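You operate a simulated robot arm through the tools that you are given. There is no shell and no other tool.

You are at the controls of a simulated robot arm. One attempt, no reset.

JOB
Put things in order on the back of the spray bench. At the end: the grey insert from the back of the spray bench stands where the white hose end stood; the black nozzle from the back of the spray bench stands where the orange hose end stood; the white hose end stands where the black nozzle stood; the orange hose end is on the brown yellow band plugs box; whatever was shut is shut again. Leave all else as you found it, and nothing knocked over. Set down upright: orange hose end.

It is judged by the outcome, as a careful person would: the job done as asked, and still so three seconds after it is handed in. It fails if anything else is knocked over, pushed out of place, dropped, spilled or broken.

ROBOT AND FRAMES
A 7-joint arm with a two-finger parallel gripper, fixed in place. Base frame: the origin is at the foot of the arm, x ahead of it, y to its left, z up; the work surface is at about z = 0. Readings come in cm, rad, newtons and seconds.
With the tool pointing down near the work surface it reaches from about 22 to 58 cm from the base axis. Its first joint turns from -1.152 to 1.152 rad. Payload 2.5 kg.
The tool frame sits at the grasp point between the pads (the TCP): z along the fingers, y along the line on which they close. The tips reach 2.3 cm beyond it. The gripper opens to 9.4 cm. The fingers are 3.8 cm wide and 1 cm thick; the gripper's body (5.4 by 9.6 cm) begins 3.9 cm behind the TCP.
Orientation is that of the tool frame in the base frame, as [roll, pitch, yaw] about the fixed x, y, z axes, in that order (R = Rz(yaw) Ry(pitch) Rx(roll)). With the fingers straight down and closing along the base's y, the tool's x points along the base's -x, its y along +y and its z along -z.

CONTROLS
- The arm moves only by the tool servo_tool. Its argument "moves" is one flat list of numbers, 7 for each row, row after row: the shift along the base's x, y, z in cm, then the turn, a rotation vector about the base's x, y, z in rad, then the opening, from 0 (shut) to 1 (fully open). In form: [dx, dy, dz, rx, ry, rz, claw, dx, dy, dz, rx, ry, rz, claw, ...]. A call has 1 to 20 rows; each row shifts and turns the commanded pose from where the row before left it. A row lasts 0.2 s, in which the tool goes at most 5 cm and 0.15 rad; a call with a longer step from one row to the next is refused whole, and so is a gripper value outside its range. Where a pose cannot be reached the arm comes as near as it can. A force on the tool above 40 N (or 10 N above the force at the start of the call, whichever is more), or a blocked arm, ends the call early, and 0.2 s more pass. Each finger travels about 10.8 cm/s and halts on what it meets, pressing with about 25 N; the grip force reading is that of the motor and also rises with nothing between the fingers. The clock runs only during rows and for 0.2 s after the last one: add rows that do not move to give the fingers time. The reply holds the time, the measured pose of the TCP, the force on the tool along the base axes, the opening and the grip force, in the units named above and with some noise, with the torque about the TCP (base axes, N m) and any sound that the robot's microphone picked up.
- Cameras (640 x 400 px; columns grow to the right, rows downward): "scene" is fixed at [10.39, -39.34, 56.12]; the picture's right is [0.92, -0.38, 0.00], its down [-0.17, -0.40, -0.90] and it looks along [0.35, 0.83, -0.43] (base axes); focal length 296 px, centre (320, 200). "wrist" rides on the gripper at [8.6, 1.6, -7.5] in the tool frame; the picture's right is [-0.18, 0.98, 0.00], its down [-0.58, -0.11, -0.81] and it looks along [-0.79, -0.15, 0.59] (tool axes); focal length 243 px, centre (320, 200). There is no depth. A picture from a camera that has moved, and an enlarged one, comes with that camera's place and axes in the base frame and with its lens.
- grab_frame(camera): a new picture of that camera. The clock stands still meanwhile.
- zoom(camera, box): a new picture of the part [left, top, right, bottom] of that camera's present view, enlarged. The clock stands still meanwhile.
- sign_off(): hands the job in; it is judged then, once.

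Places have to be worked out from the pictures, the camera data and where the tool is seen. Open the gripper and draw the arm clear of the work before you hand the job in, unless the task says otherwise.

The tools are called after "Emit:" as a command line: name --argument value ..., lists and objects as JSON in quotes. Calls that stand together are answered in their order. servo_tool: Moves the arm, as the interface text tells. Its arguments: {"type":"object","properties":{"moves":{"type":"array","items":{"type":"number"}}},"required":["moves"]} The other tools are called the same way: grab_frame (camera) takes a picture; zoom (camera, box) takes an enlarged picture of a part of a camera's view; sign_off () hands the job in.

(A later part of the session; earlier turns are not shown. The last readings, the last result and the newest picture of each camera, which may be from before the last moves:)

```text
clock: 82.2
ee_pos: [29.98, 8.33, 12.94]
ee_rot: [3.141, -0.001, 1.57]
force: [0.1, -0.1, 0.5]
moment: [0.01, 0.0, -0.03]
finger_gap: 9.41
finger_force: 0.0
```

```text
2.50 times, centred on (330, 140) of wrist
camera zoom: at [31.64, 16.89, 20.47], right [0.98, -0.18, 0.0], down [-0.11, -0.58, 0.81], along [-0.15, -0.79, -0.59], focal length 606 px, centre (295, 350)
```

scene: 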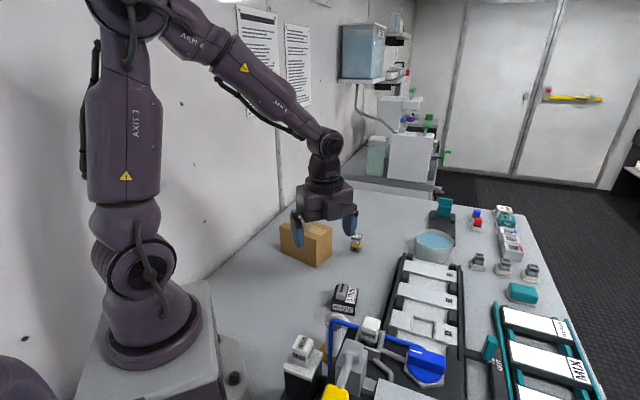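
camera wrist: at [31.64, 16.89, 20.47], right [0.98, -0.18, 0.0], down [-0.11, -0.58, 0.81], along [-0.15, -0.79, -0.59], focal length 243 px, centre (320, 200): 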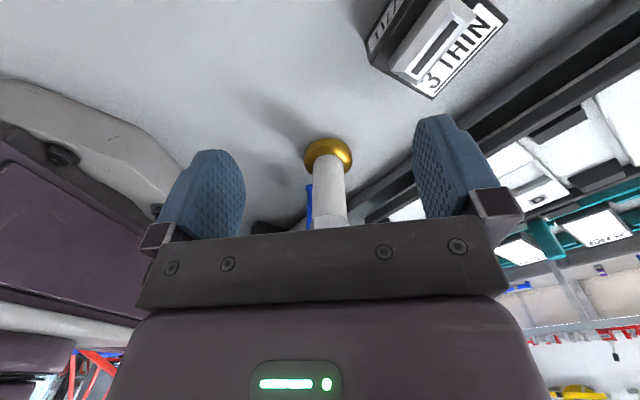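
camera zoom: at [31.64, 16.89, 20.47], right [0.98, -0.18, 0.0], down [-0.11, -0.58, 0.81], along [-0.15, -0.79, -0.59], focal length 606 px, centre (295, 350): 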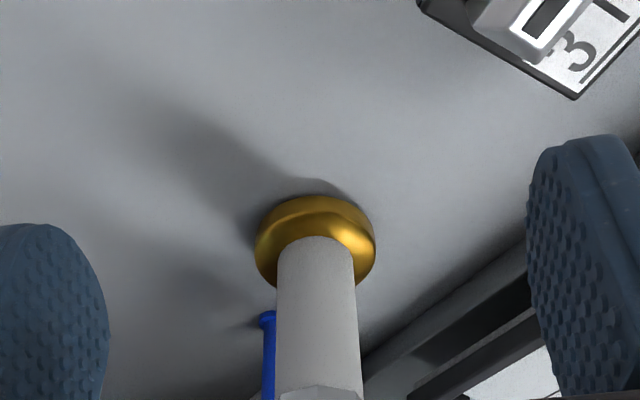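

The tube rises gently from the hex (z ≈ 10) to about 13.5 under the deck. Since the blue pipe runs close by, I'll grip with the tool tilted about 17° leaning away from the pipe. First I'll go back up and look straight over the hose end.

Emit:
servo_tool --moves '[0, 0, 2.5, 0, 0, 0, 1, 0, 0, 2.5, 0, 0, 0, 1, 0, 0, 2.0, 0, 0, 0, 1, -0.2, -1.0, 0, 0, 0, 0, 1, -0.2, -1.5, 0, 0, 0, 0, 1, -0.2, -1.5, 0, 0, 0, 0, 1, -0.2, -1.5, 0, 0, 0, 0, 1, -0.2, -1.5, 0, 0, 0, 0, 1, 0, -1.1, 0, 0, 0, 0, 1, 0, 0, 0, 0, 0, 0, 1]'

Emit:
grab_frame --camera "wrist"

Emit:
zoom --camera "wrist" --box '[260, 30, 400, 160]'

Emit:
zoom --camera "scene" --box '[260, 230, 430, 390]'

```text
clock: 84.4
ee_pos: [29.06, 0.16, 19.95]
ee_rot: [-3.141, 0.0, 1.57]
force: [0.3, -1.2, 0.2]
moment: [0.02, 0.05, -0.04]
finger_gap: 9.4
finger_force: 0.1
```

```text
taken
camera wrist: at [30.55, 8.76, 27.5], right [0.98, -0.18, 0.0], down [-0.11, -0.58, 0.81], along [-0.15, -0.79, -0.59], focal length 243 px, centre (320, 200)
```

wrist: 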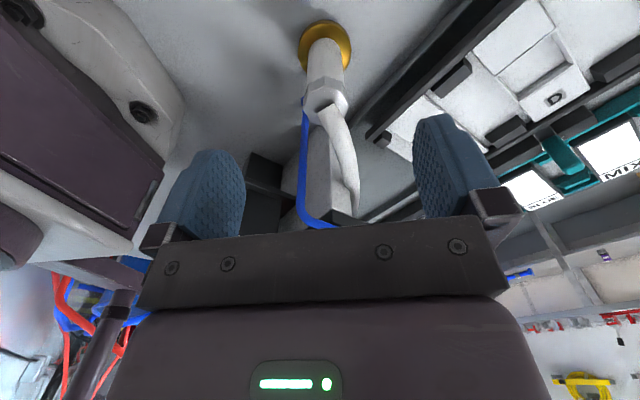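

```text
3.08 times, centred on (330, 95) of wrist
camera zoom: at [30.55, 8.76, 27.5], right [0.98, -0.18, 0.0], down [-0.11, -0.58, 0.81], along [-0.15, -0.79, -0.59], focal length 746 px, centre (289, 523)
```

zoom: 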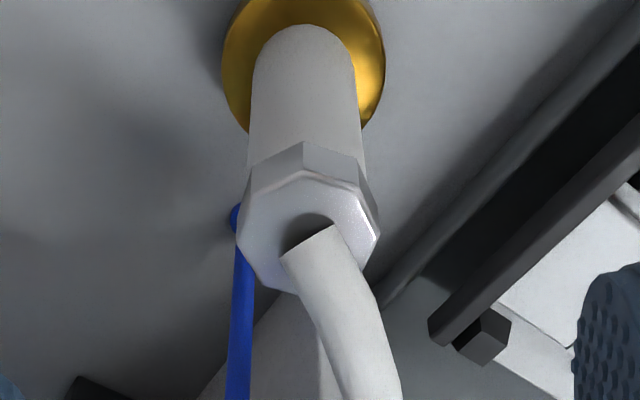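

```text
2.50 times, centred on (345, 310) of scene
camera zoom: at [10.39, -39.34, 56.12], right [0.92, -0.38, 0.0], down [-0.17, -0.4, -0.9], along [0.35, 0.83, -0.43], focal length 739 px, centre (258, -75)
```

zoom: 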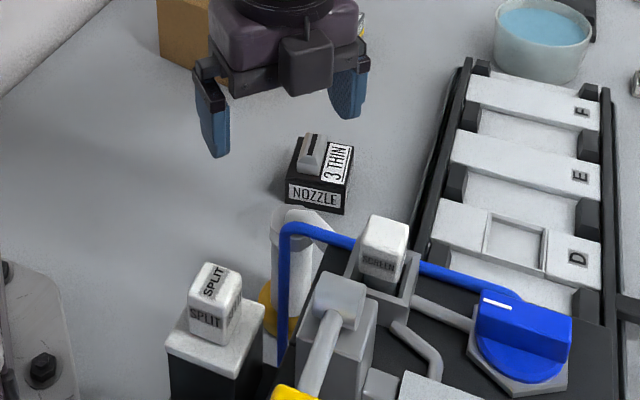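

Now a clear picture: hex about z 9.8–11, axis near (29.0, -1.65), flats nearly aligned with the closing axis along x. I'll tilt the tool by -0.3 rad about x (palm leaning to +y), centre it, and descend part way.

Emit:
servo_tool --moves '[0, 0, 0, -0.1, 0, 0, 1, 0, 0, 0, -0.1, 0, 0, 1, 0, 0, 0, -0.1, 0, 0, 1, 0, -0.6, 0, 0, 0, 0, 1, 0, -0.7, 0, 0, 0, 0, 1, 0, -0.5, -0.5, 0, 0, 0, 1, 0, 0, -1.5, 0, 0, 0, 1, 0, 0, -1.5, 0, 0, 0, 1, 0, 0, 0, 0, 0, 0, 1]'

Emit:
grab_frame --camera "wrist"

Emit:
zoom --camera "wrist" --box '[240, 60, 400, 220]'

Emit:
zoom --camera "scene" --box '[260, 230, 430, 390]'

```text
clock: 86.4
ee_pos: [28.99, -1.72, 16.57]
ee_rot: [-3.14, 0.3, 1.571]
force: [0.3, 0.2, 0.2]
moment: [-0.03, -0.01, 0.01]
finger_gap: 9.39
finger_force: 0.1
```

```text
taken
camera wrist: at [30.61, 8.85, 21.22], right [0.98, -0.18, 0.05], down [-0.11, -0.32, 0.94], along [-0.15, -0.93, -0.33], focal length 243 px, centre (320, 200)
```

wrist: 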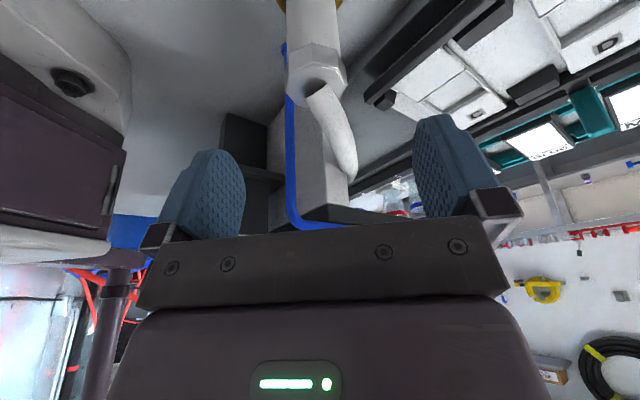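

```text
2.50 times, centred on (320, 140) of wrist
camera zoom: at [30.61, 8.85, 21.22], right [0.98, -0.18, 0.05], down [-0.11, -0.32, 0.94], along [-0.15, -0.93, -0.33], focal length 606 px, centre (320, 350)
```

zoom: 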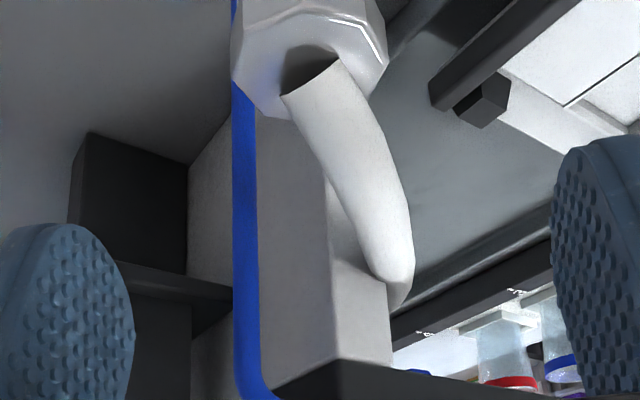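

```text
2.50 times, centred on (345, 310) of scene
camera zoom: at [10.39, -39.34, 56.12], right [0.92, -0.38, 0.0], down [-0.17, -0.4, -0.9], along [0.35, 0.83, -0.43], focal length 739 px, centre (258, -75)
```

zoom: 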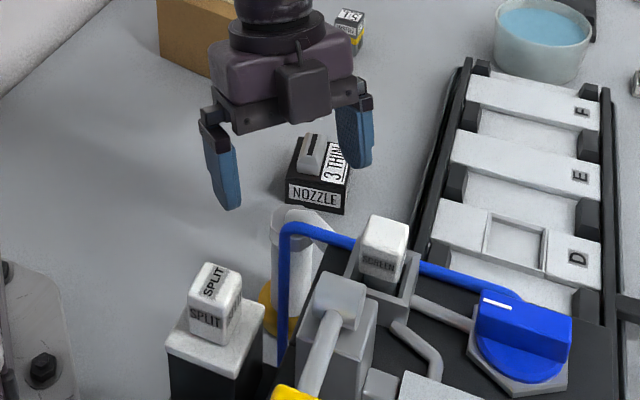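

The tube seems to bend or end near (395, 290) of this zoom. I'll zoom in to see whether it ends free or goes on.

Emit:
zoom --camera "wrist" --box '[310, 140, 390, 220]'

Emit:
zoom --camera "scene" --box '[320, 300, 400, 350]'

```text
5.00 times, centred on (350, 180) of wrist
camera zoom: at [30.61, 8.85, 21.22], right [0.98, -0.18, 0.05], down [-0.11, -0.32, 0.94], along [-0.15, -0.93, -0.33], focal length 1213 px, centre (170, 300)
```

zoom: 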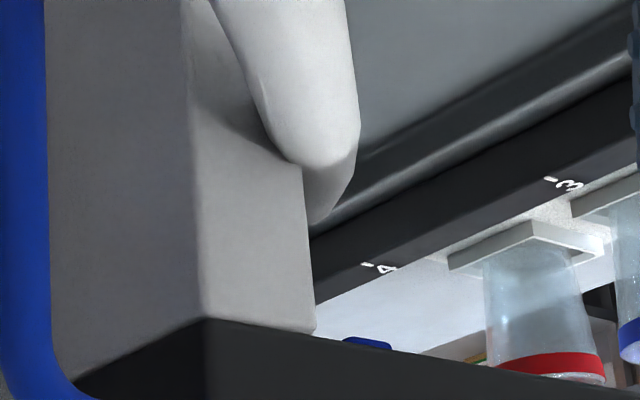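

```text
8.00 times, centred on (360, 325) of scene
camera zoom: at [10.39, -39.34, 56.12], right [0.92, -0.38, 0.0], down [-0.17, -0.4, -0.9], along [0.35, 0.83, -0.43], focal length 2364 px, centre (0, -800)
```

zoom: 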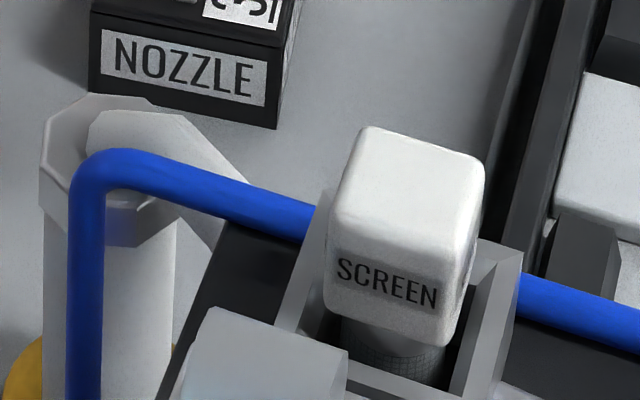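

The tube bends behind the leg under the deck, so it trails from below. I'll continue down to grip the hex and then test-lift gently, watching the forces.

Emit:
servo_tool --moves '[0, 0, -1.2, 0, 0, 0, 1, 0, 0, -1.2, 0, 0, 0, 1, 0, 0, -1.2, 0, 0, 0, 1, 0, 0, -1.2, 0, 0, 0, 1, 0, 0, -1.0, 0, 0, 0, 1, 0, 0, -0.8, 0, 0, 0, 1, 0, 0, -0.6, 0, 0, 0, 1, 0, 0, 0, 0, 0, 0, 1]'

Emit:
grab_frame --camera "wrist"

Emit:
zoom --camera "scene" --box '[260, 230, 430, 390]'

```text
clock: 88.2
ee_pos: [29.07, -1.52, 9.3]
ee_rot: [3.141, 0.301, 1.57]
force: [-0.4, -0.5, 0.4]
moment: [0.02, -0.07, 0.01]
finger_gap: 9.42
finger_force: 0.1
```

```text
taken
camera wrist: at [30.68, 8.89, 13.92], right [0.98, -0.18, 0.05], down [-0.11, -0.32, 0.94], along [-0.15, -0.93, -0.33], focal length 243 px, centre (320, 200)
```

wrist: 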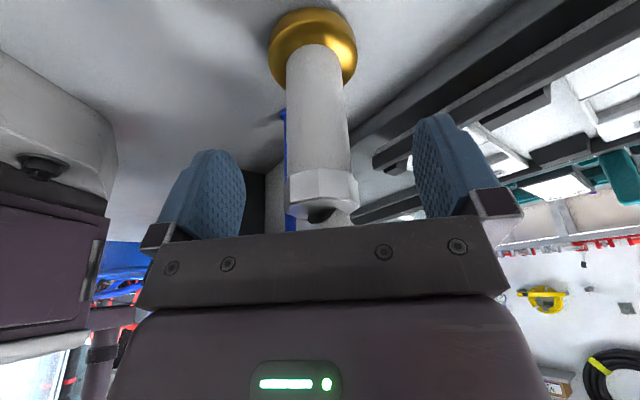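

```text
2.50 times, centred on (345, 310) of scene
camera zoom: at [10.39, -39.34, 56.12], right [0.92, -0.38, 0.0], down [-0.17, -0.4, -0.9], along [0.35, 0.83, -0.43], focal length 739 px, centre (258, -75)
```

zoom: 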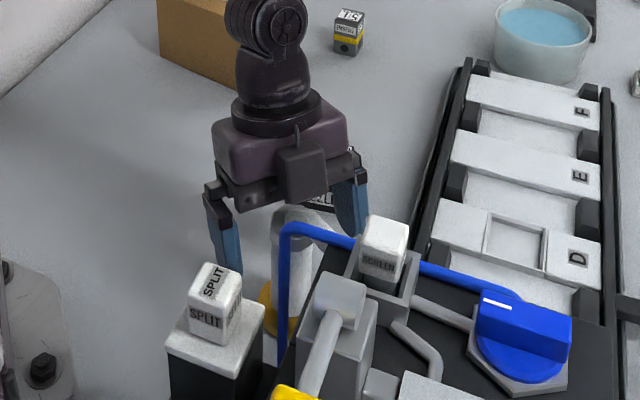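

The hex is centred between the pads (column about 321) near the TCP level. Closing gently.

Emit:
servo_tool --moves '[0, 0, 0, 0, 0, 0, 0.6, 0, 0, 0, 0, 0, 0, 0.48, 0, 0, 0, 0, 0, 0, 0.4, 0, 0, 0, 0, 0, 0, 0.3, 0, 0, 0, 0, 0, 0, 0, 0, 0, 0, 0, 0, 0, 0]'

Emit:
grab_frame --camera "wrist"

Emit:
servo_tool --moves '[0, 0, 0.3, 0, 0, 0, 0, 0, 0, 0.3, 0, 0, 0, 0, 0, 0, 0, 0, 0, 0, 0]'

Emit:
grab_frame --camera "wrist"

Emit:
zoom --camera "scene" --box '[280, 280, 420, 380]'

```text
clock: 89.6
ee_pos: [29.05, -1.52, 9.3]
ee_rot: [3.141, 0.3, 1.571]
force: [-2.2, -0.1, 1.4]
moment: [-0.04, 0.09, 0.03]
finger_gap: 3.6
finger_force: 25.2
```

```text
taken
camera wrist: at [30.67, 8.88, 13.93], right [0.98, -0.18, 0.05], down [-0.11, -0.32, 0.94], along [-0.15, -0.93, -0.33], focal length 243 px, centre (320, 200)
```

wrist: 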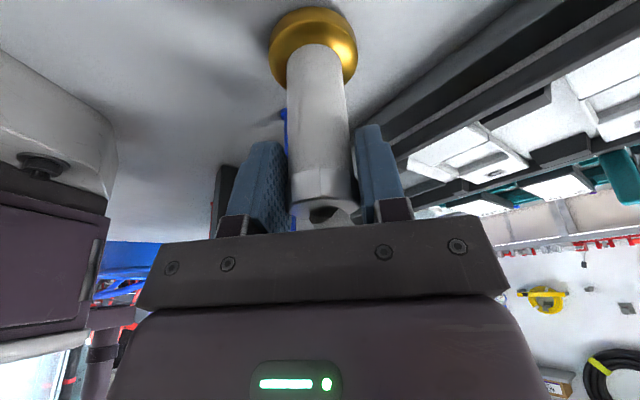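

```text
clock: 90.4
ee_pos: [29.13, -1.61, 9.81]
ee_rot: [-3.141, 0.3, 1.571]
force: [0.0, 0.1, -1.8]
moment: [-0.01, 0.01, -0.05]
finger_gap: 3.56
finger_force: 25.2
```

```text
taken
camera wrist: at [30.68, 8.88, 14.55], right [0.98, -0.18, 0.05], down [-0.11, -0.32, 0.94], along [-0.15, -0.93, -0.33], focal length 243 px, centre (320, 200)
```

wrist: 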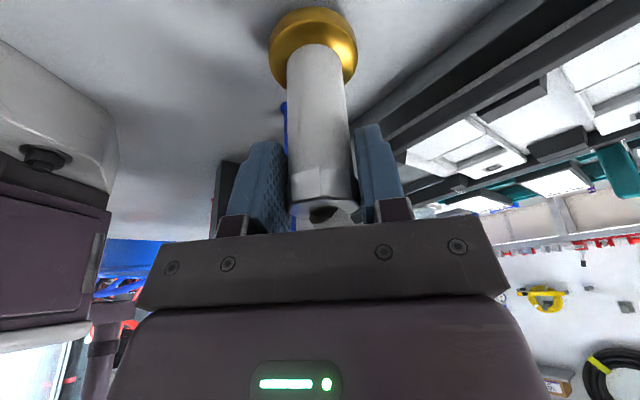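

```text
4.00 times, centred on (350, 330) of scene
camera zoom: at [10.39, -39.34, 56.12], right [0.92, -0.38, 0.0], down [-0.17, -0.4, -0.9], along [0.35, 0.83, -0.43], focal length 1182 px, centre (200, -320)
```

zoom: 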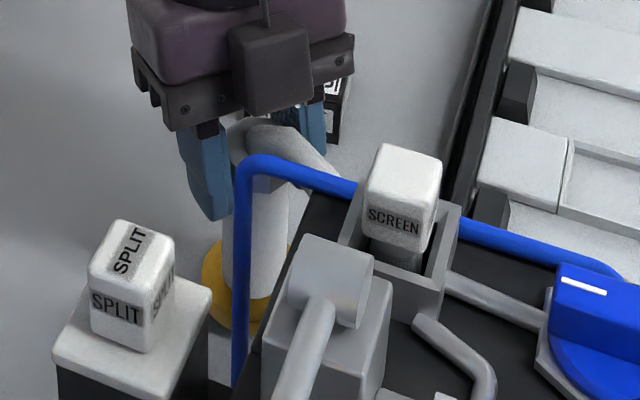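

It rises with the gripper at about 2 N load. Lifting another 1.5 cm and checking the tube.

Emit:
servo_tool --moves '[0, 0, 0.4, 0, 0, 0, 0, 0, 0, 0.5, 0, 0, 0, 0, 0, 0, 0.5, 0, 0, 0, 0, 0, 0, 0, 0, 0, 0, 0]'

Emit:
zoom --camera "scene" --box '[280, 280, 420, 380]'

Emit:
grab_frame --camera "wrist"

```text
clock: 91.4
ee_pos: [29.07, -1.54, 11.47]
ee_rot: [-3.141, 0.301, 1.572]
force: [0.2, -0.2, -3.4]
moment: [0.02, -0.01, -0.04]
finger_gap: 3.61
finger_force: 25.1
```

```text
4.00 times, centred on (350, 330) of scene
camera zoom: at [10.39, -39.34, 56.12], right [0.92, -0.38, 0.0], down [-0.17, -0.4, -0.9], along [0.35, 0.83, -0.43], focal length 1182 px, centre (200, -320)
```

zoom: 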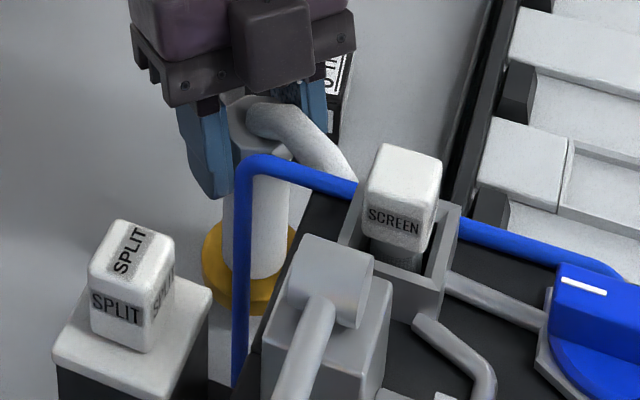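

```text
taken
camera wrist: at [30.68, 8.87, 15.99], right [0.98, -0.18, 0.05], down [-0.11, -0.32, 0.94], along [-0.15, -0.93, -0.33], focal length 243 px, centre (320, 200)
```

wrist: 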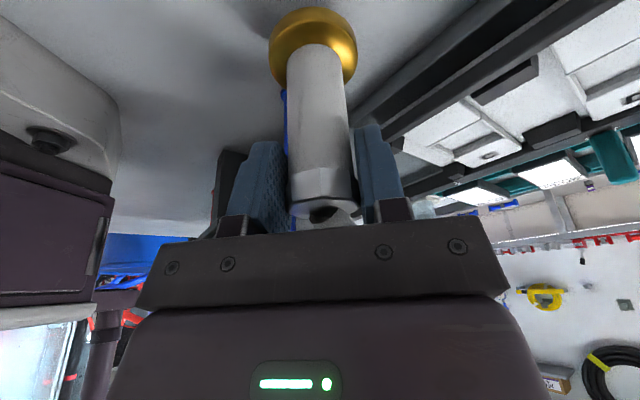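

The tube follows the hose end. Before going further I'll pull gently toward +y and check whether the tension rises.

Emit:
servo_tool --moves '[0, 0.4, 0, 0, 0, 0, 0, 0, 0.5, 0, 0, 0, 0, 0, 0, 0.6, 0, 0, 0, 0, 0, 0, 0.5, 0, 0, 0, 0, 0, 0, 0, 0, 0, 0, 0, 0]'

Emit:
zoom --camera "scene" --box '[280, 280, 420, 380]'

```text
clock: 92.6
ee_pos: [28.97, 0.41, 11.19]
ee_rot: [3.141, 0.301, 1.571]
force: [1.0, 0.7, -2.9]
moment: [0.01, 0.03, 0.0]
finger_gap: 3.61
finger_force: 25.2
```

```text
4.00 times, centred on (350, 330) of scene
camera zoom: at [10.39, -39.34, 56.12], right [0.92, -0.38, 0.0], down [-0.17, -0.4, -0.9], along [0.35, 0.83, -0.43], focal length 1182 px, centre (200, -320)
```

zoom: 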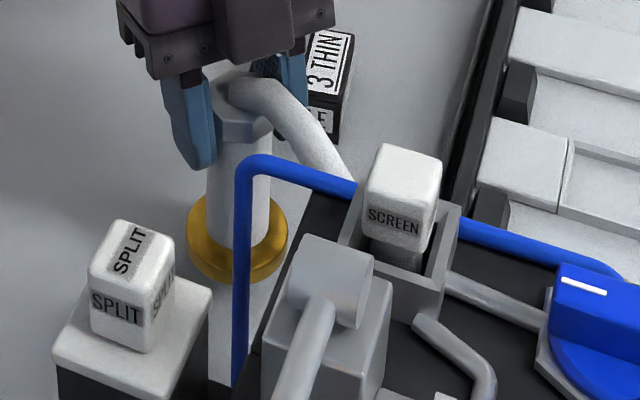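

No added tension so far, and the tube just follows. Continuing +y.

Emit:
servo_tool --moves '[0, 0.7, 0.1, 0, 0, 0, 0, 0, 0.8, 0.1, 0, 0, 0, 0, 0, 0.8, 0.1, 0, 0, 0, 0, 0, 0.8, 0.1, 0, 0, 0, 0, 0, 0.8, 0.1, 0, 0, 0, 0, 0, 0, 0, 0, 0, 0, 0]'

Emit:
zoom --camera "scene" --box '[260, 250, 420, 370]'

Emit:
grab_frame --camera "wrist"

```text
clock: 94.0
ee_pos: [28.96, 4.26, 12.01]
ee_rot: [-3.141, 0.3, 1.571]
force: [-0.4, 0.6, -3.0]
moment: [0.0, -0.02, -0.01]
finger_gap: 3.6
finger_force: 25.4
```

```text
3.33 times, centred on (340, 310) of scene
camera zoom: at [10.39, -39.34, 56.12], right [0.92, -0.38, 0.0], down [-0.17, -0.4, -0.9], along [0.35, 0.83, -0.43], focal length 985 px, centre (253, -167)
```

zoom: 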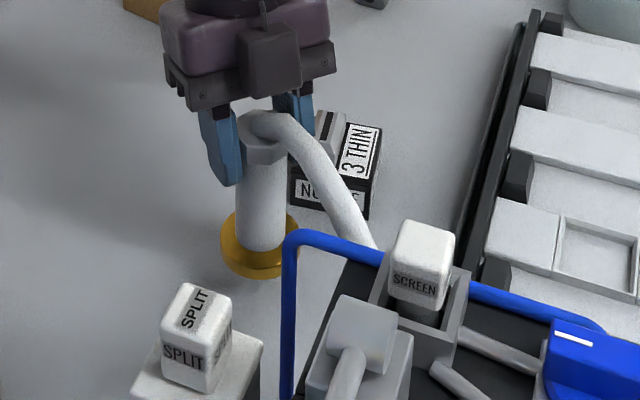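

```text
taken
camera wrist: at [30.66, 14.75, 16.53], right [0.98, -0.18, 0.05], down [-0.11, -0.32, 0.94], along [-0.15, -0.93, -0.33], focal length 243 px, centre (320, 200)
```

wrist: 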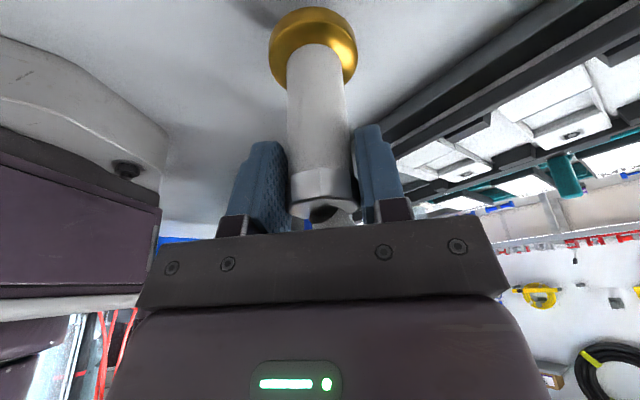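

The tube trails freely with no tension. I'll raise the hose end so its base clears the nozzle, watching forces.

Emit:
servo_tool --moves '[0, 0.3, 0.8, 0, 0, 0, 0, 0, 0.3, 1.0, 0, 0, 0, 0, 0, 0.3, 1.1, 0, 0, 0, 0, 0, 0.3, 1.1, 0, 0, 0, 0, 0, 0.3, 1.1, 0, 0, 0, 0, 0, 0.3, 1.1, 0, 0, 0, 0, 0, 0, 0, 0, 0, 0, 0]'

Emit:
grab_frame --camera "scene"

```text
clock: 95.6
ee_pos: [28.9, 6.11, 17.87]
ee_rot: [3.141, 0.299, 1.571]
force: [-0.2, -0.8, -2.6]
moment: [-0.01, -0.02, 0.01]
finger_gap: 3.59
finger_force: 25.2
```

```text
taken
```

scene: 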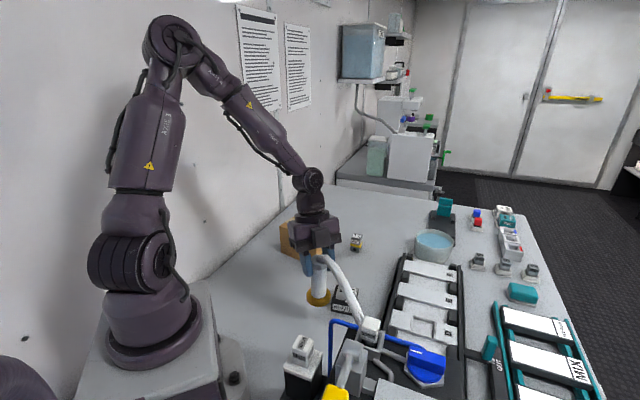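

Load steady at about 3 N. I'll carry it over the nozzle toward the nozzle's old spot in two stages.

Emit:
servo_tool --moves '[0.5, 0.3, 0, 0, 0, 0, 0, 0.8, 0.5, 0, 0, 0, 0, 0, 1.1, 0.65, 0, 0, 0, 0, 0, 1.1, 0.65, 0, 0, 0, 0, 0, 1.1, 0.65, 0, 0, 0, 0, 0, 1.1, 0.65, 0, 0, 0, 0, 0, 1.1, 0.65, 0, 0, 0, 0, 0, 1.1, 0.65, 0, 0, 0, 0, 0, 1.1, 0.65, 0, 0, 0, 0, 0, 0.7, 0.4, 0, 0, 0, 0, 0, 0, 0, 0, 0, 0, 0, 0]'

Emit:
grab_frame --camera "scene"

Emit:
grab_frame --camera "wrist"

```text
clock: 98.0
ee_pos: [38.76, 11.95, 17.9]
ee_rot: [3.14, 0.3, 1.572]
force: [-0.1, -0.2, -2.4]
moment: [0.03, 0.01, 0.01]
finger_gap: 3.6
finger_force: 24.8
```

```text
taken
```

scene: 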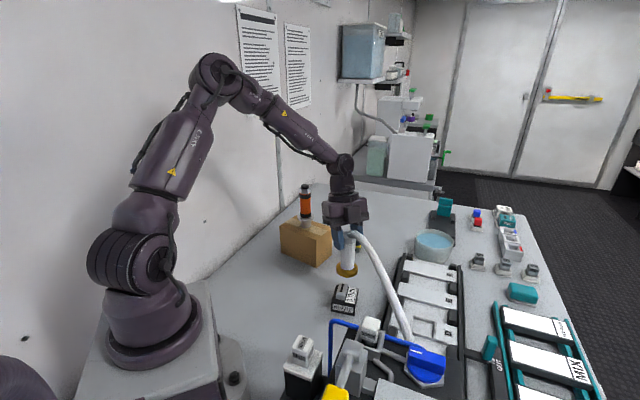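

```text
taken
camera wrist: at [40.44, 22.26, 22.67], right [0.98, -0.18, 0.05], down [-0.11, -0.32, 0.94], along [-0.15, -0.93, -0.33], focal length 243 px, centre (320, 200)
```

wrist: 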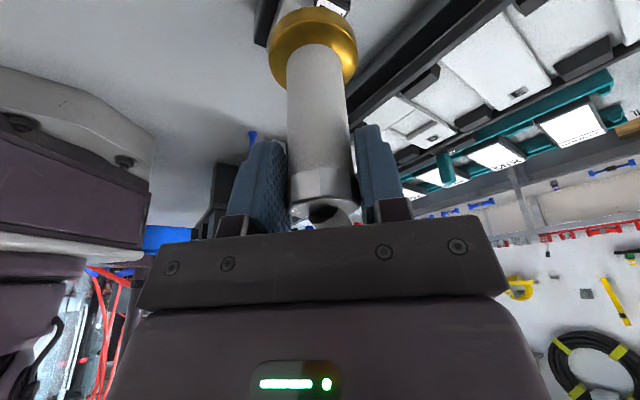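

The tube trails over the rack without tension, and the nozzle and orange hose end are undisturbed. Continuing to above the nozzle's old spot (48.66, 17.76).

Emit:
servo_tool --moves '[0.5, 0.3, 0, 0, 0, 0, 0, 0.9, 0.54, 0, 0, 0, 0, 0, 1.1, 0.65, 0, 0, 0, 0, 0, 1.1, 0.65, 0, 0, 0, 0, 0, 1.1, 0.65, 0, 0, 0, 0, 0, 1.1, 0.65, 0, 0, 0, 0, 0, 1.1, 0.65, 0, 0, 0, 0, 0, 1.1, 0.65, 0, 0, 0, 0, 0, 1.1, 0.67, 0, 0, 0, 0, 0, 0.86, 0.55, 0, 0, 0, 0, 0, 0, 0, -1.0, 0, 0, 0, 0, 0, 0, -1.0, 0, 0, 0, 0, 0, 0, -1.0, 0, 0, 0, 0, 0, 0, 0, 0, 0, 0, 0]'

Emit:
grab_frame --camera "scene"

Emit:
grab_frame --camera "wrist"

```text
clock: 101.0
ee_pos: [48.72, 17.76, 14.91]
ee_rot: [-3.14, 0.3, 1.571]
force: [0.0, 1.3, -2.2]
moment: [0.01, 0.02, 0.01]
finger_gap: 3.62
finger_force: 24.7
```

```text
taken
```

scene: 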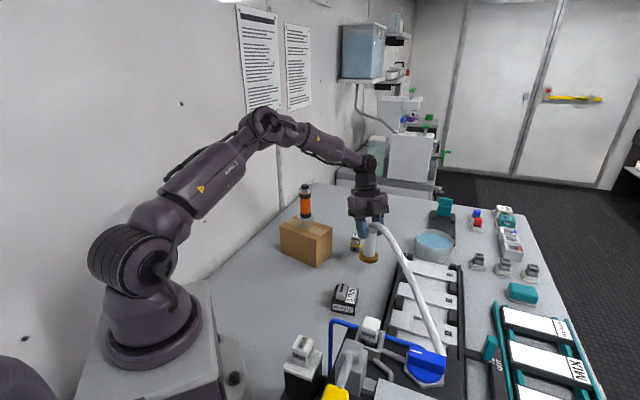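

```text
taken
camera wrist: at [50.28, 28.13, 19.65], right [0.98, -0.18, 0.05], down [-0.11, -0.32, 0.94], along [-0.15, -0.93, -0.33], focal length 243 px, centre (320, 200)
```

wrist: 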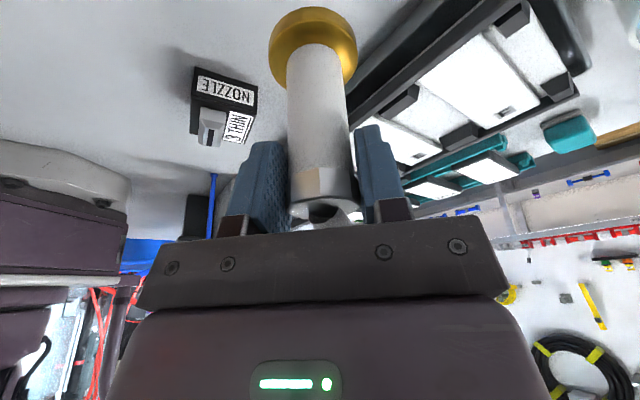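

Positioned above the target. Lowering to just above the bench.

Emit:
servo_tool --moves '[0, 0, -1.0, 0, 0, 0, 0, 0, 0, -1.0, 0, 0, 0, 0, 0, 0, -1.0, 0, 0, 0, 0, 0, 0, -0.8, 0, 0, 0, 0, 0, 0, -0.6, 0, 0, 0, 0, 0, 0, -0.5, 0, 0, 0, 0, 0, 0, -0.2, 0, 0, 0, 0, 0, 0, 0, 0, 0, 0, 0]'

Emit:
zoom --camera "scene" --box '[320, 200, 440, 290]'

Emit:
grab_frame --camera "wrist"

```text
clock: 102.8
ee_pos: [48.68, 17.78, 9.88]
ee_rot: [-3.142, 0.299, 1.571]
force: [0.2, 0.5, -3.6]
moment: [0.03, -0.01, 0.02]
finger_gap: 3.58
finger_force: 24.9
```

```text
4.44 times, centred on (380, 245) of scene
camera zoom: at [10.39, -39.34, 56.12], right [0.92, -0.38, 0.0], down [-0.17, -0.4, -0.9], along [0.35, 0.83, -0.43], focal length 1313 px, centre (53, 0)
```

zoom: 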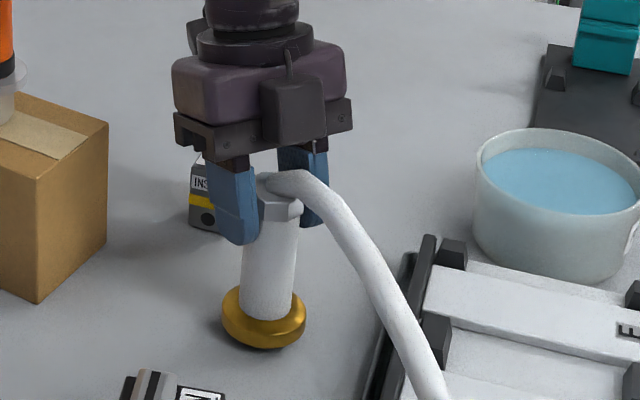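

```text
taken
camera wrist: at [50.32, 28.23, 14.53], right [0.98, -0.18, 0.05], down [-0.11, -0.32, 0.94], along [-0.15, -0.93, -0.33], focal length 243 px, centre (320, 200)
```

wrist: 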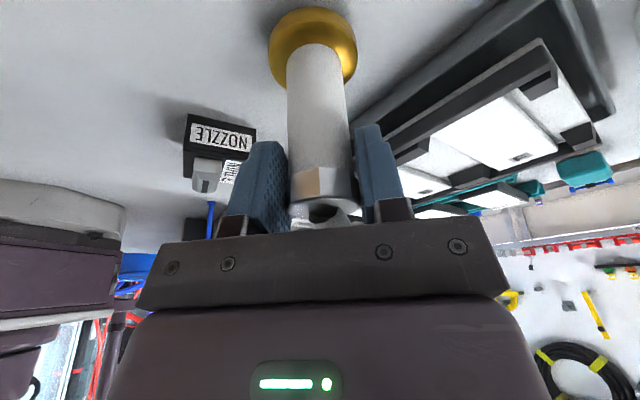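

The hose end looks upright, and its pose in the grip is unchanged. I'll lower the last bit in small steps.

Emit:
servo_tool --moves '[0, 0, -0.2, 0, 0, 0, 0, 0, 0, -0.15, 0, 0, 0, 0, 0, 0, 0, 0, 0, 0, 0]'

Emit:
servo_tool --moves '[0, 0, -0.1, 0, 0, 0, 0, 0, 0, 0, 0, 0, 0, 0]'

Emit:
servo_tool --moves '[0, 0, -0.1, 0, 0, 0, 0, 0, 0, 0, 0, 0, 0, 0]'

```text
clock: 103.6
ee_pos: [48.72, 17.9, 9.37]
ee_rot: [-3.141, 0.3, 1.571]
force: [-0.4, 0.3, -2.0]
moment: [0.03, -0.01, 0.0]
finger_gap: 3.61
finger_force: 25.0
```

```text
clock: 104.2
ee_pos: [48.7, 17.82, 9.33]
ee_rot: [3.14, 0.301, 1.571]
force: [0.0, 0.5, -1.9]
moment: [0.03, -0.03, 0.01]
finger_gap: 3.64
finger_force: 25.0
```

```text
clock: 104.8
ee_pos: [48.63, 17.67, 9.19]
ee_rot: [-3.141, 0.301, 1.57]
force: [-1.2, 0.0, -1.7]
moment: [0.03, 0.01, -0.03]
finger_gap: 3.62
finger_force: 24.9
```

Emit:
servo_tool --moves '[0, 0, -0.1, 0, 0, 0, 0, 0, 0, 0, 0, 0, 0, 0]'

Emit:
servo_tool --moves '[0, 0, -0.1, 0, 0, 0, 0, 0, 0, 0, 0, 0, 0, 0]'

Emit:
zoom --camera "scene" --box '[320, 200, 440, 290]'

```text
clock: 105.4
ee_pos: [48.68, 17.88, 9.28]
ee_rot: [-3.141, 0.3, 1.571]
force: [-3.5, -0.9, 6.4]
moment: [-0.03, 0.12, -0.03]
finger_gap: 3.6
finger_force: 25.1
```

```text
clock: 106.0
ee_pos: [48.67, 17.78, 9.34]
ee_rot: [3.14, 0.301, 1.572]
force: [-8.5, 0.3, 21.0]
moment: [-0.14, 0.28, -0.08]
finger_gap: 3.61
finger_force: 24.5
```

```text
4.44 times, centred on (380, 245) of scene
camera zoom: at [10.38, -39.34, 56.12], right [0.92, -0.38, 0.0], down [-0.17, -0.4, -0.9], along [0.35, 0.83, -0.43], focal length 1313 px, centre (53, 0)
```

zoom: 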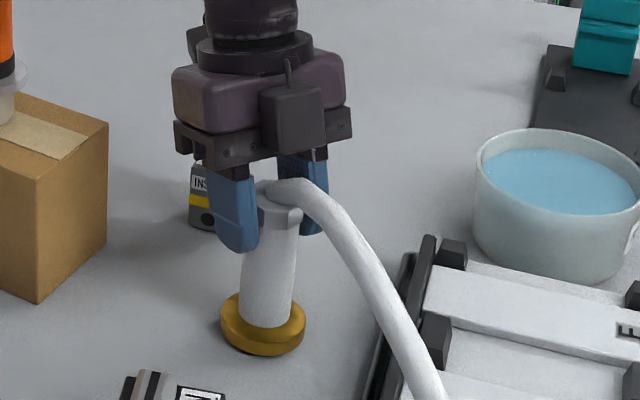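

Contact made. Easing up 0.1 cm, then opening slowly.

Emit:
servo_tool --moves '[0, 0, 0.1, 0, 0, 0, 0, 0, 0, 0, 0, 0, 0, 0]'

Emit:
servo_tool --moves '[0, 0, 0, 0, 0, 0, 0.36, 0, 0, 0, 0, 0, 0, 0.4, 0, 0, 0, 0, 0, 0, 0.45, 0, 0, 0, 0, 0, 0, 0.5, 0, 0, 0, 0, 0, 0, 0.6]'

Emit:
zoom --camera "scene" --box '[320, 200, 440, 290]'

Emit:
grab_frame --camera "wrist"

```text
clock: 106.6
ee_pos: [48.83, 17.88, 9.32]
ee_rot: [3.139, 0.298, 1.571]
force: [-7.0, 1.7, 19.0]
moment: [0.01, 0.14, -0.02]
finger_gap: 3.58
finger_force: 25.6
```

```text
clock: 107.8
ee_pos: [48.62, 17.77, 9.34]
ee_rot: [-3.141, 0.302, 1.571]
force: [-0.3, -0.4, 1.2]
moment: [0.01, -0.04, -0.01]
finger_gap: 5.64
finger_force: 0.0
```

```text
4.44 times, centred on (380, 245) of scene
camera zoom: at [10.39, -39.34, 56.12], right [0.92, -0.38, 0.0], down [-0.17, -0.4, -0.9], along [0.35, 0.83, -0.43], focal length 1313 px, centre (53, 0)
```

zoom: 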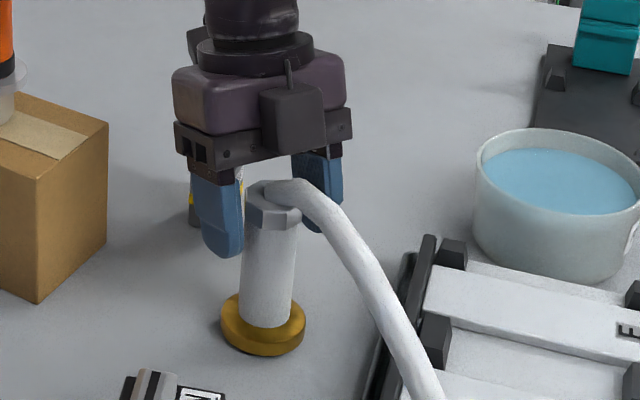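

```text
taken
camera wrist: at [50.35, 28.18, 13.9], right [0.98, -0.18, 0.05], down [-0.11, -0.32, 0.94], along [-0.15, -0.93, -0.33], focal length 243 px, centre (320, 200)
```

wrist: 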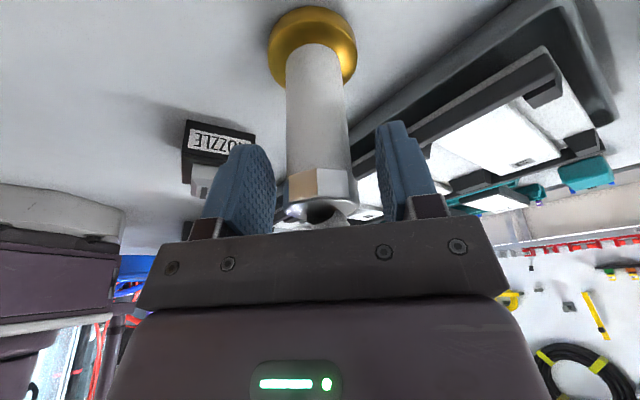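

The white hose end stands free and upright at the nozzle's old spot. I'll rise straight up with the fingers open.

Emit:
servo_tool --moves '[0, 0, 0, 0, 0, 0, 0.7, 0, 0, 0.5, 0, 0, 0, 0.8, 0, 0, 1, 0, 0, 0, 0.85, 0, 0, 1.5, 0, 0, 0, 0.85, 0, 0, 2, 0, 0, 0, 0.85, 0, 0, 2, 0, 0, 0, 0.85, 0, 0, 2, 0, 0, 0, 0.85, 0, 0, 2, 0, 0, 0, 0.85, 0, 0, 2, 0, 0, 0, 1, 0, 0, 0, 0, 0, 0, 1]'

Emit:
grab_frame --camera "scene"

Emit:
zoom --camera "scene" --box '[320, 200, 440, 290]'

Emit:
grab_frame --camera "wrist"

```text
clock: 110.0
ee_pos: [48.64, 17.63, 22.25]
ee_rot: [-3.14, 0.301, 1.572]
force: [0.4, -0.4, -0.1]
moment: [0.02, 0.02, -0.02]
finger_gap: 9.38
finger_force: 0.0
```

```text
taken
```

scene: 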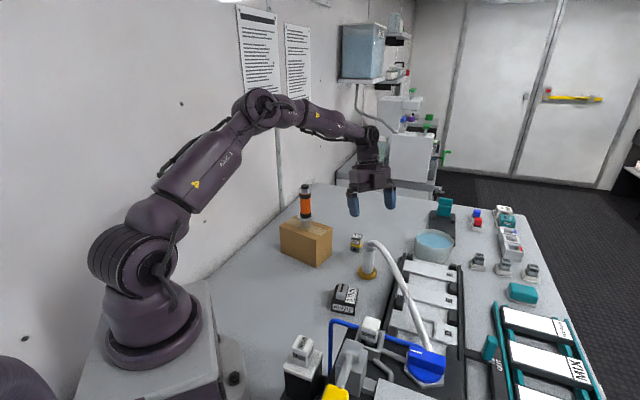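

```text
4.44 times, centred on (380, 245) of scene
camera zoom: at [10.39, -39.34, 56.12], right [0.92, -0.38, 0.0], down [-0.17, -0.4, -0.9], along [0.35, 0.83, -0.43], focal length 1313 px, centre (53, 0)
```

zoom: 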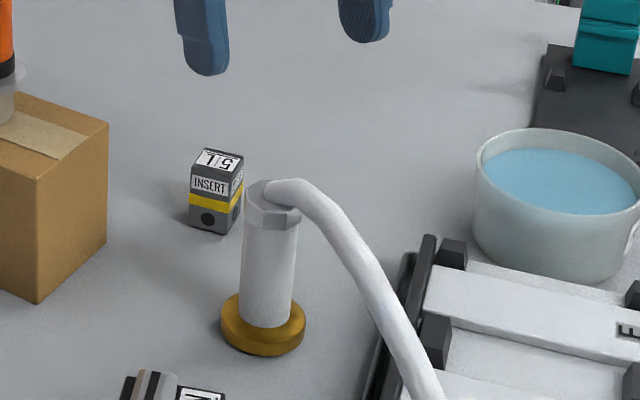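

```text
taken
camera wrist: at [50.38, 28.19, 26.86], right [0.98, -0.18, 0.05], down [-0.11, -0.32, 0.94], along [-0.15, -0.93, -0.33], focal length 243 px, centre (320, 200)
```

wrist: 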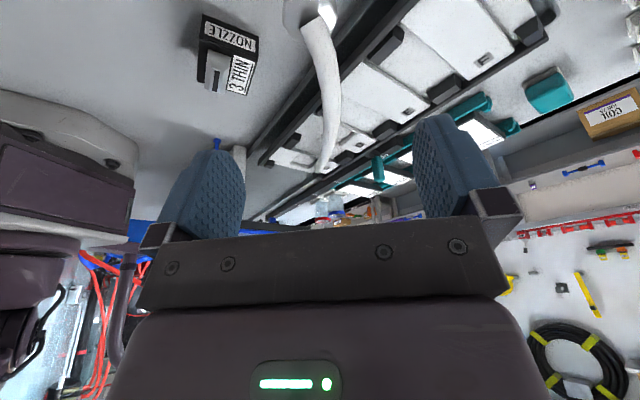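

The white hose end is in place, its hose arcing over the rack. I'll look at where the hose runs now and at the insert's surroundings.

Emit:
zoom --camera "scene" --box '[300, 230, 480, 390]'

Emit:
zoom --camera "wrist" --box '[180, 0, 420, 220]'

```text
2.50 times, centred on (390, 310) of scene
camera zoom: at [10.39, -39.34, 56.12], right [0.92, -0.38, 0.0], down [-0.17, -0.4, -0.9], along [0.35, 0.83, -0.43], focal length 739 px, centre (145, -75)
```

zoom: 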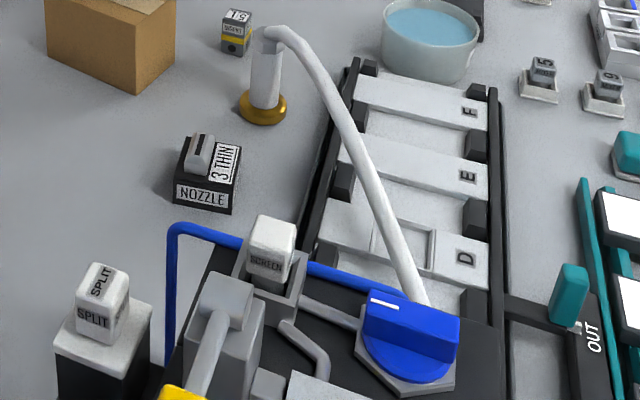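

```text
1.82 times, centred on (300, 110) of wrist
camera zoom: at [50.38, 28.19, 26.86], right [0.98, -0.18, 0.05], down [-0.11, -0.32, 0.94], along [-0.15, -0.93, -0.33], focal length 441 px, centre (356, 364)
```

zoom: 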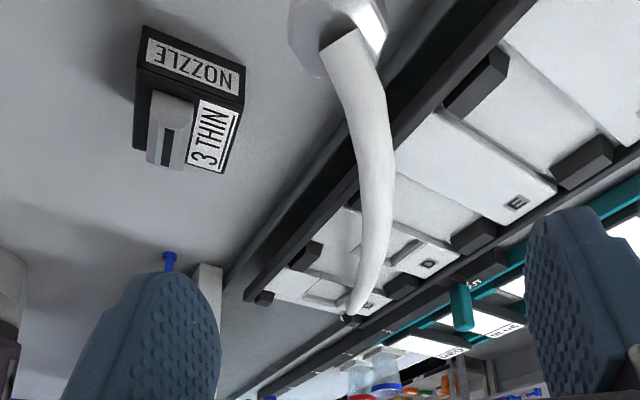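

The hose end is steady and its old spot (29, -1.65) is now clear. I'll untilt the tool and turn it so the camera is on the base side, looking outward toward the insert.

Emit:
servo_tool --moves '[0, 0, 0.5, 0.1, 0, 0, 1, 0, 0, 0.5, 0.1, 0, 0, 1, 0, 0, 0.75, 0.1, 0, 0, 1, 0, 0, 0, 0, 0, 0.1463, 1, 0, 0, 0, 0, 0, 0.1463, 1, 0, 0, 0, 0, 0, 0.1463, 1, 0, 0, 0, 0, 0, 0.1463, 1, 0, 0, 0, 0, 0, 0.1463, 1, 0, 0, 0, 0, 0, 0.1463, 1, 0, 0, 0, 0, 0, 0.1463, 1, 0, 0, 0, 0, 0, 0.1463, 1, 0, 0, 0, 0, 0, 0.1463, 1, 0, 0, 0, 0, 0, 0.1463, 1, 0, 0, 0, 0, 0, 0.1463, 1, 0, 0, 0, 0, 0, 0.1463, 1, 0, 0, 0, 0, 0, 0.1463, 1, 0, 0, 0, 0, 0, 0.1463, 1, 0, 0, 0, 0, 0, 0.1463, 1, 0, 0, 0, 0, 0, 0.1463, 1]'

Emit:
servo_tool --moves '[0, 1.5, 0, 0, 0, 0, 1, 0, 1.5, -0.5, 0, 0, 0, 1, -0.2, 1.5, -1, 0, 0, 0, 1, -0.2, 1.5, -1, 0, 0, 0, 1, -0.2, 1.5, -1, 0, 0, 0, 1, -0.1, 1.2, -1, 0, 0, 0, 1, 0, 0, 0, 0, 0, 0, 1, 0, 0, 0, 0, 0, 0, 1]'

Emit:
grab_frame --camera "wrist"

Emit:
zoom --camera "wrist" --box '[240, 0, 400, 120]'

Emit:
grab_frame --camera "scene"

```text
clock: 114.0
ee_pos: [48.76, 17.75, 24.11]
ee_rot: [-3.141, -0.001, -2.37]
force: [-0.1, -0.6, 0.5]
moment: [0.02, 0.04, 0.04]
finger_gap: 9.4
finger_force: 0.0
```

```text
clock: 115.8
ee_pos: [48.09, 26.45, 19.61]
ee_rot: [-3.141, 0.0, -2.372]
force: [0.3, -0.3, -0.1]
moment: [-0.04, 0.0, -0.01]
finger_gap: 9.4
finger_force: 0.1
```

```text
taken
camera wrist: at [40.68, 21.6, 27.13], right [-0.55, 0.83, 0.0], down [0.49, 0.33, 0.81], along [0.67, 0.44, -0.59], focal length 243 px, centre (320, 200)
```

wrist: 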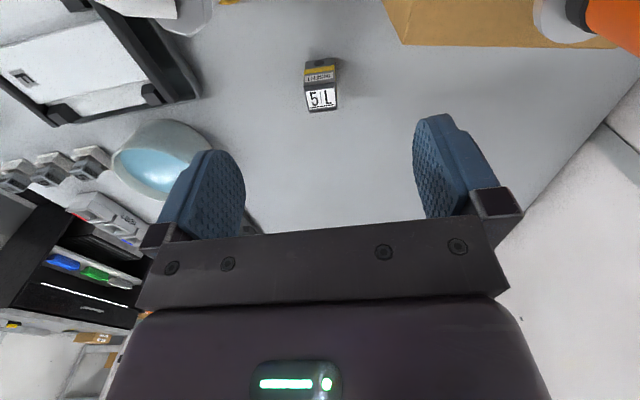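

```text
3.33 times, centred on (320, 60) of wrist
camera zoom: at [40.68, 21.6, 27.13], right [-0.55, 0.83, 0.0], down [0.49, 0.33, 0.81], along [0.67, 0.44, -0.59], focal length 809 px, centre (320, 667)
```

zoom: 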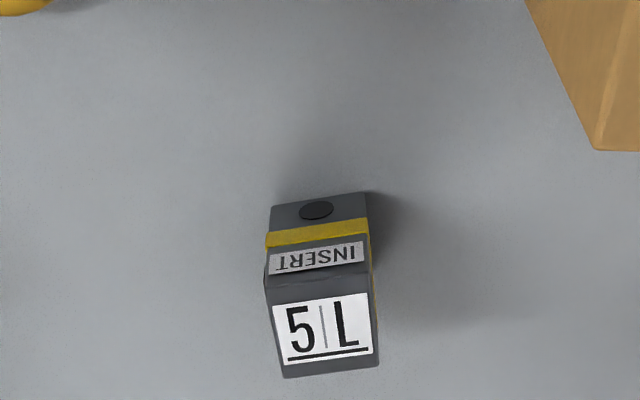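

```text
taken
```

scene: 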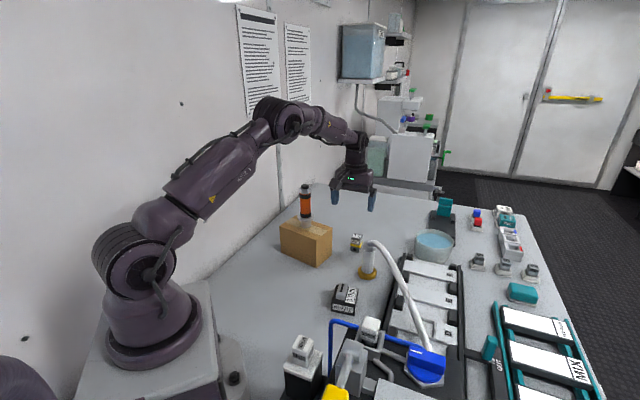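

The insert is at (51.8, 29.1), about 3 × 3 × 4.5 cm and aligned with the present yaw, at radius 59.4 — beyond vertical reach. I'll tilt the tool 0.3 rad so the fingers point outward, and hover above it.

Emit:
servo_tool --moves '[0, 0, 0, 0.06964, -0.07176, 0, 1, 0, 0, 0, 0.06964, -0.07176, 0, 1, 0, 0, 0, 0.06964, -0.07176, 0, 1, 0.9, 0.6, -1.5, 0, 0, 0, 0.75, 0.9, 0.6, -1.5, 0, 0, 0, 0.75, 0.9, 0.6, -1.5, 0, 0, 0, 0.75, 0.9, 0.6, -1.5, 0, 0, 0, 0.75, 0.21, 0.21, -1.5, 0, 0, 0, 0.75, 0, 0, 0, 0, 0, 0, 0.75, 0, 0, 0, 0, 0, 0, 0.75]'

Emit:
grab_frame --camera "wrist"

Emit:
zoom --camera "wrist" --box '[240, 60, 400, 180]'

Emit:
zoom --camera "scene" --box '[300, 180, 460, 290]'

```text
clock: 118.0
ee_pos: [51.77, 28.98, 11.81]
ee_rot: [3.141, 0.3, -2.37]
force: [0.8, -0.1, 0.4]
moment: [0.03, -0.04, 0.0]
finger_gap: 7.06
finger_force: 0.0
```

```text
taken
camera wrist: at [43.23, 22.87, 16.57], right [-0.56, 0.83, 0.05], down [0.3, 0.14, 0.94], along [0.77, 0.54, -0.33], focal length 243 px, centre (320, 200)
```

wrist: 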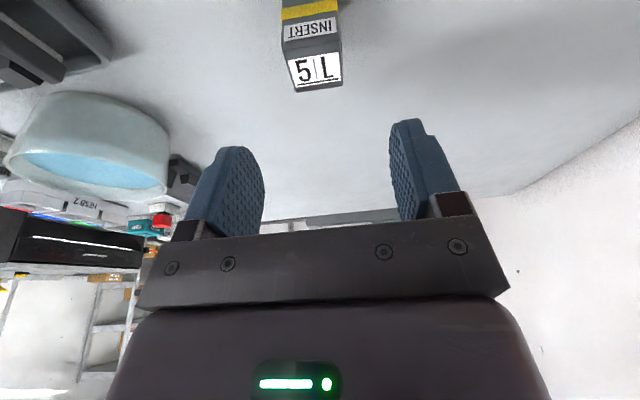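

```text
3.33 times, centred on (320, 120) of wrist
camera zoom: at [43.23, 22.87, 16.57], right [-0.56, 0.83, 0.05], down [0.3, 0.14, 0.94], along [0.77, 0.54, -0.33], focal length 809 px, centre (320, 467)
```

zoom: 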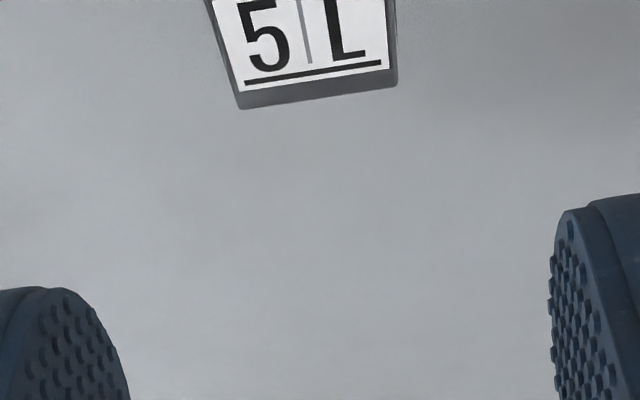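

```text
3.64 times, centred on (380, 235) of scene
camera zoom: at [10.39, -39.34, 56.12], right [0.92, -0.38, 0.0], down [-0.17, -0.4, -0.9], along [0.35, 0.83, -0.43], focal length 1075 px, centre (102, 73)
```

zoom: 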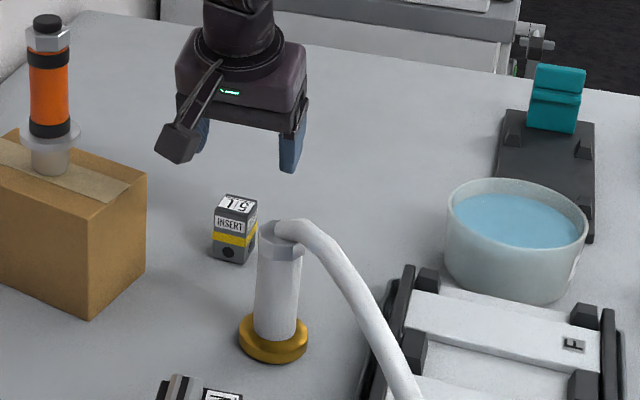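

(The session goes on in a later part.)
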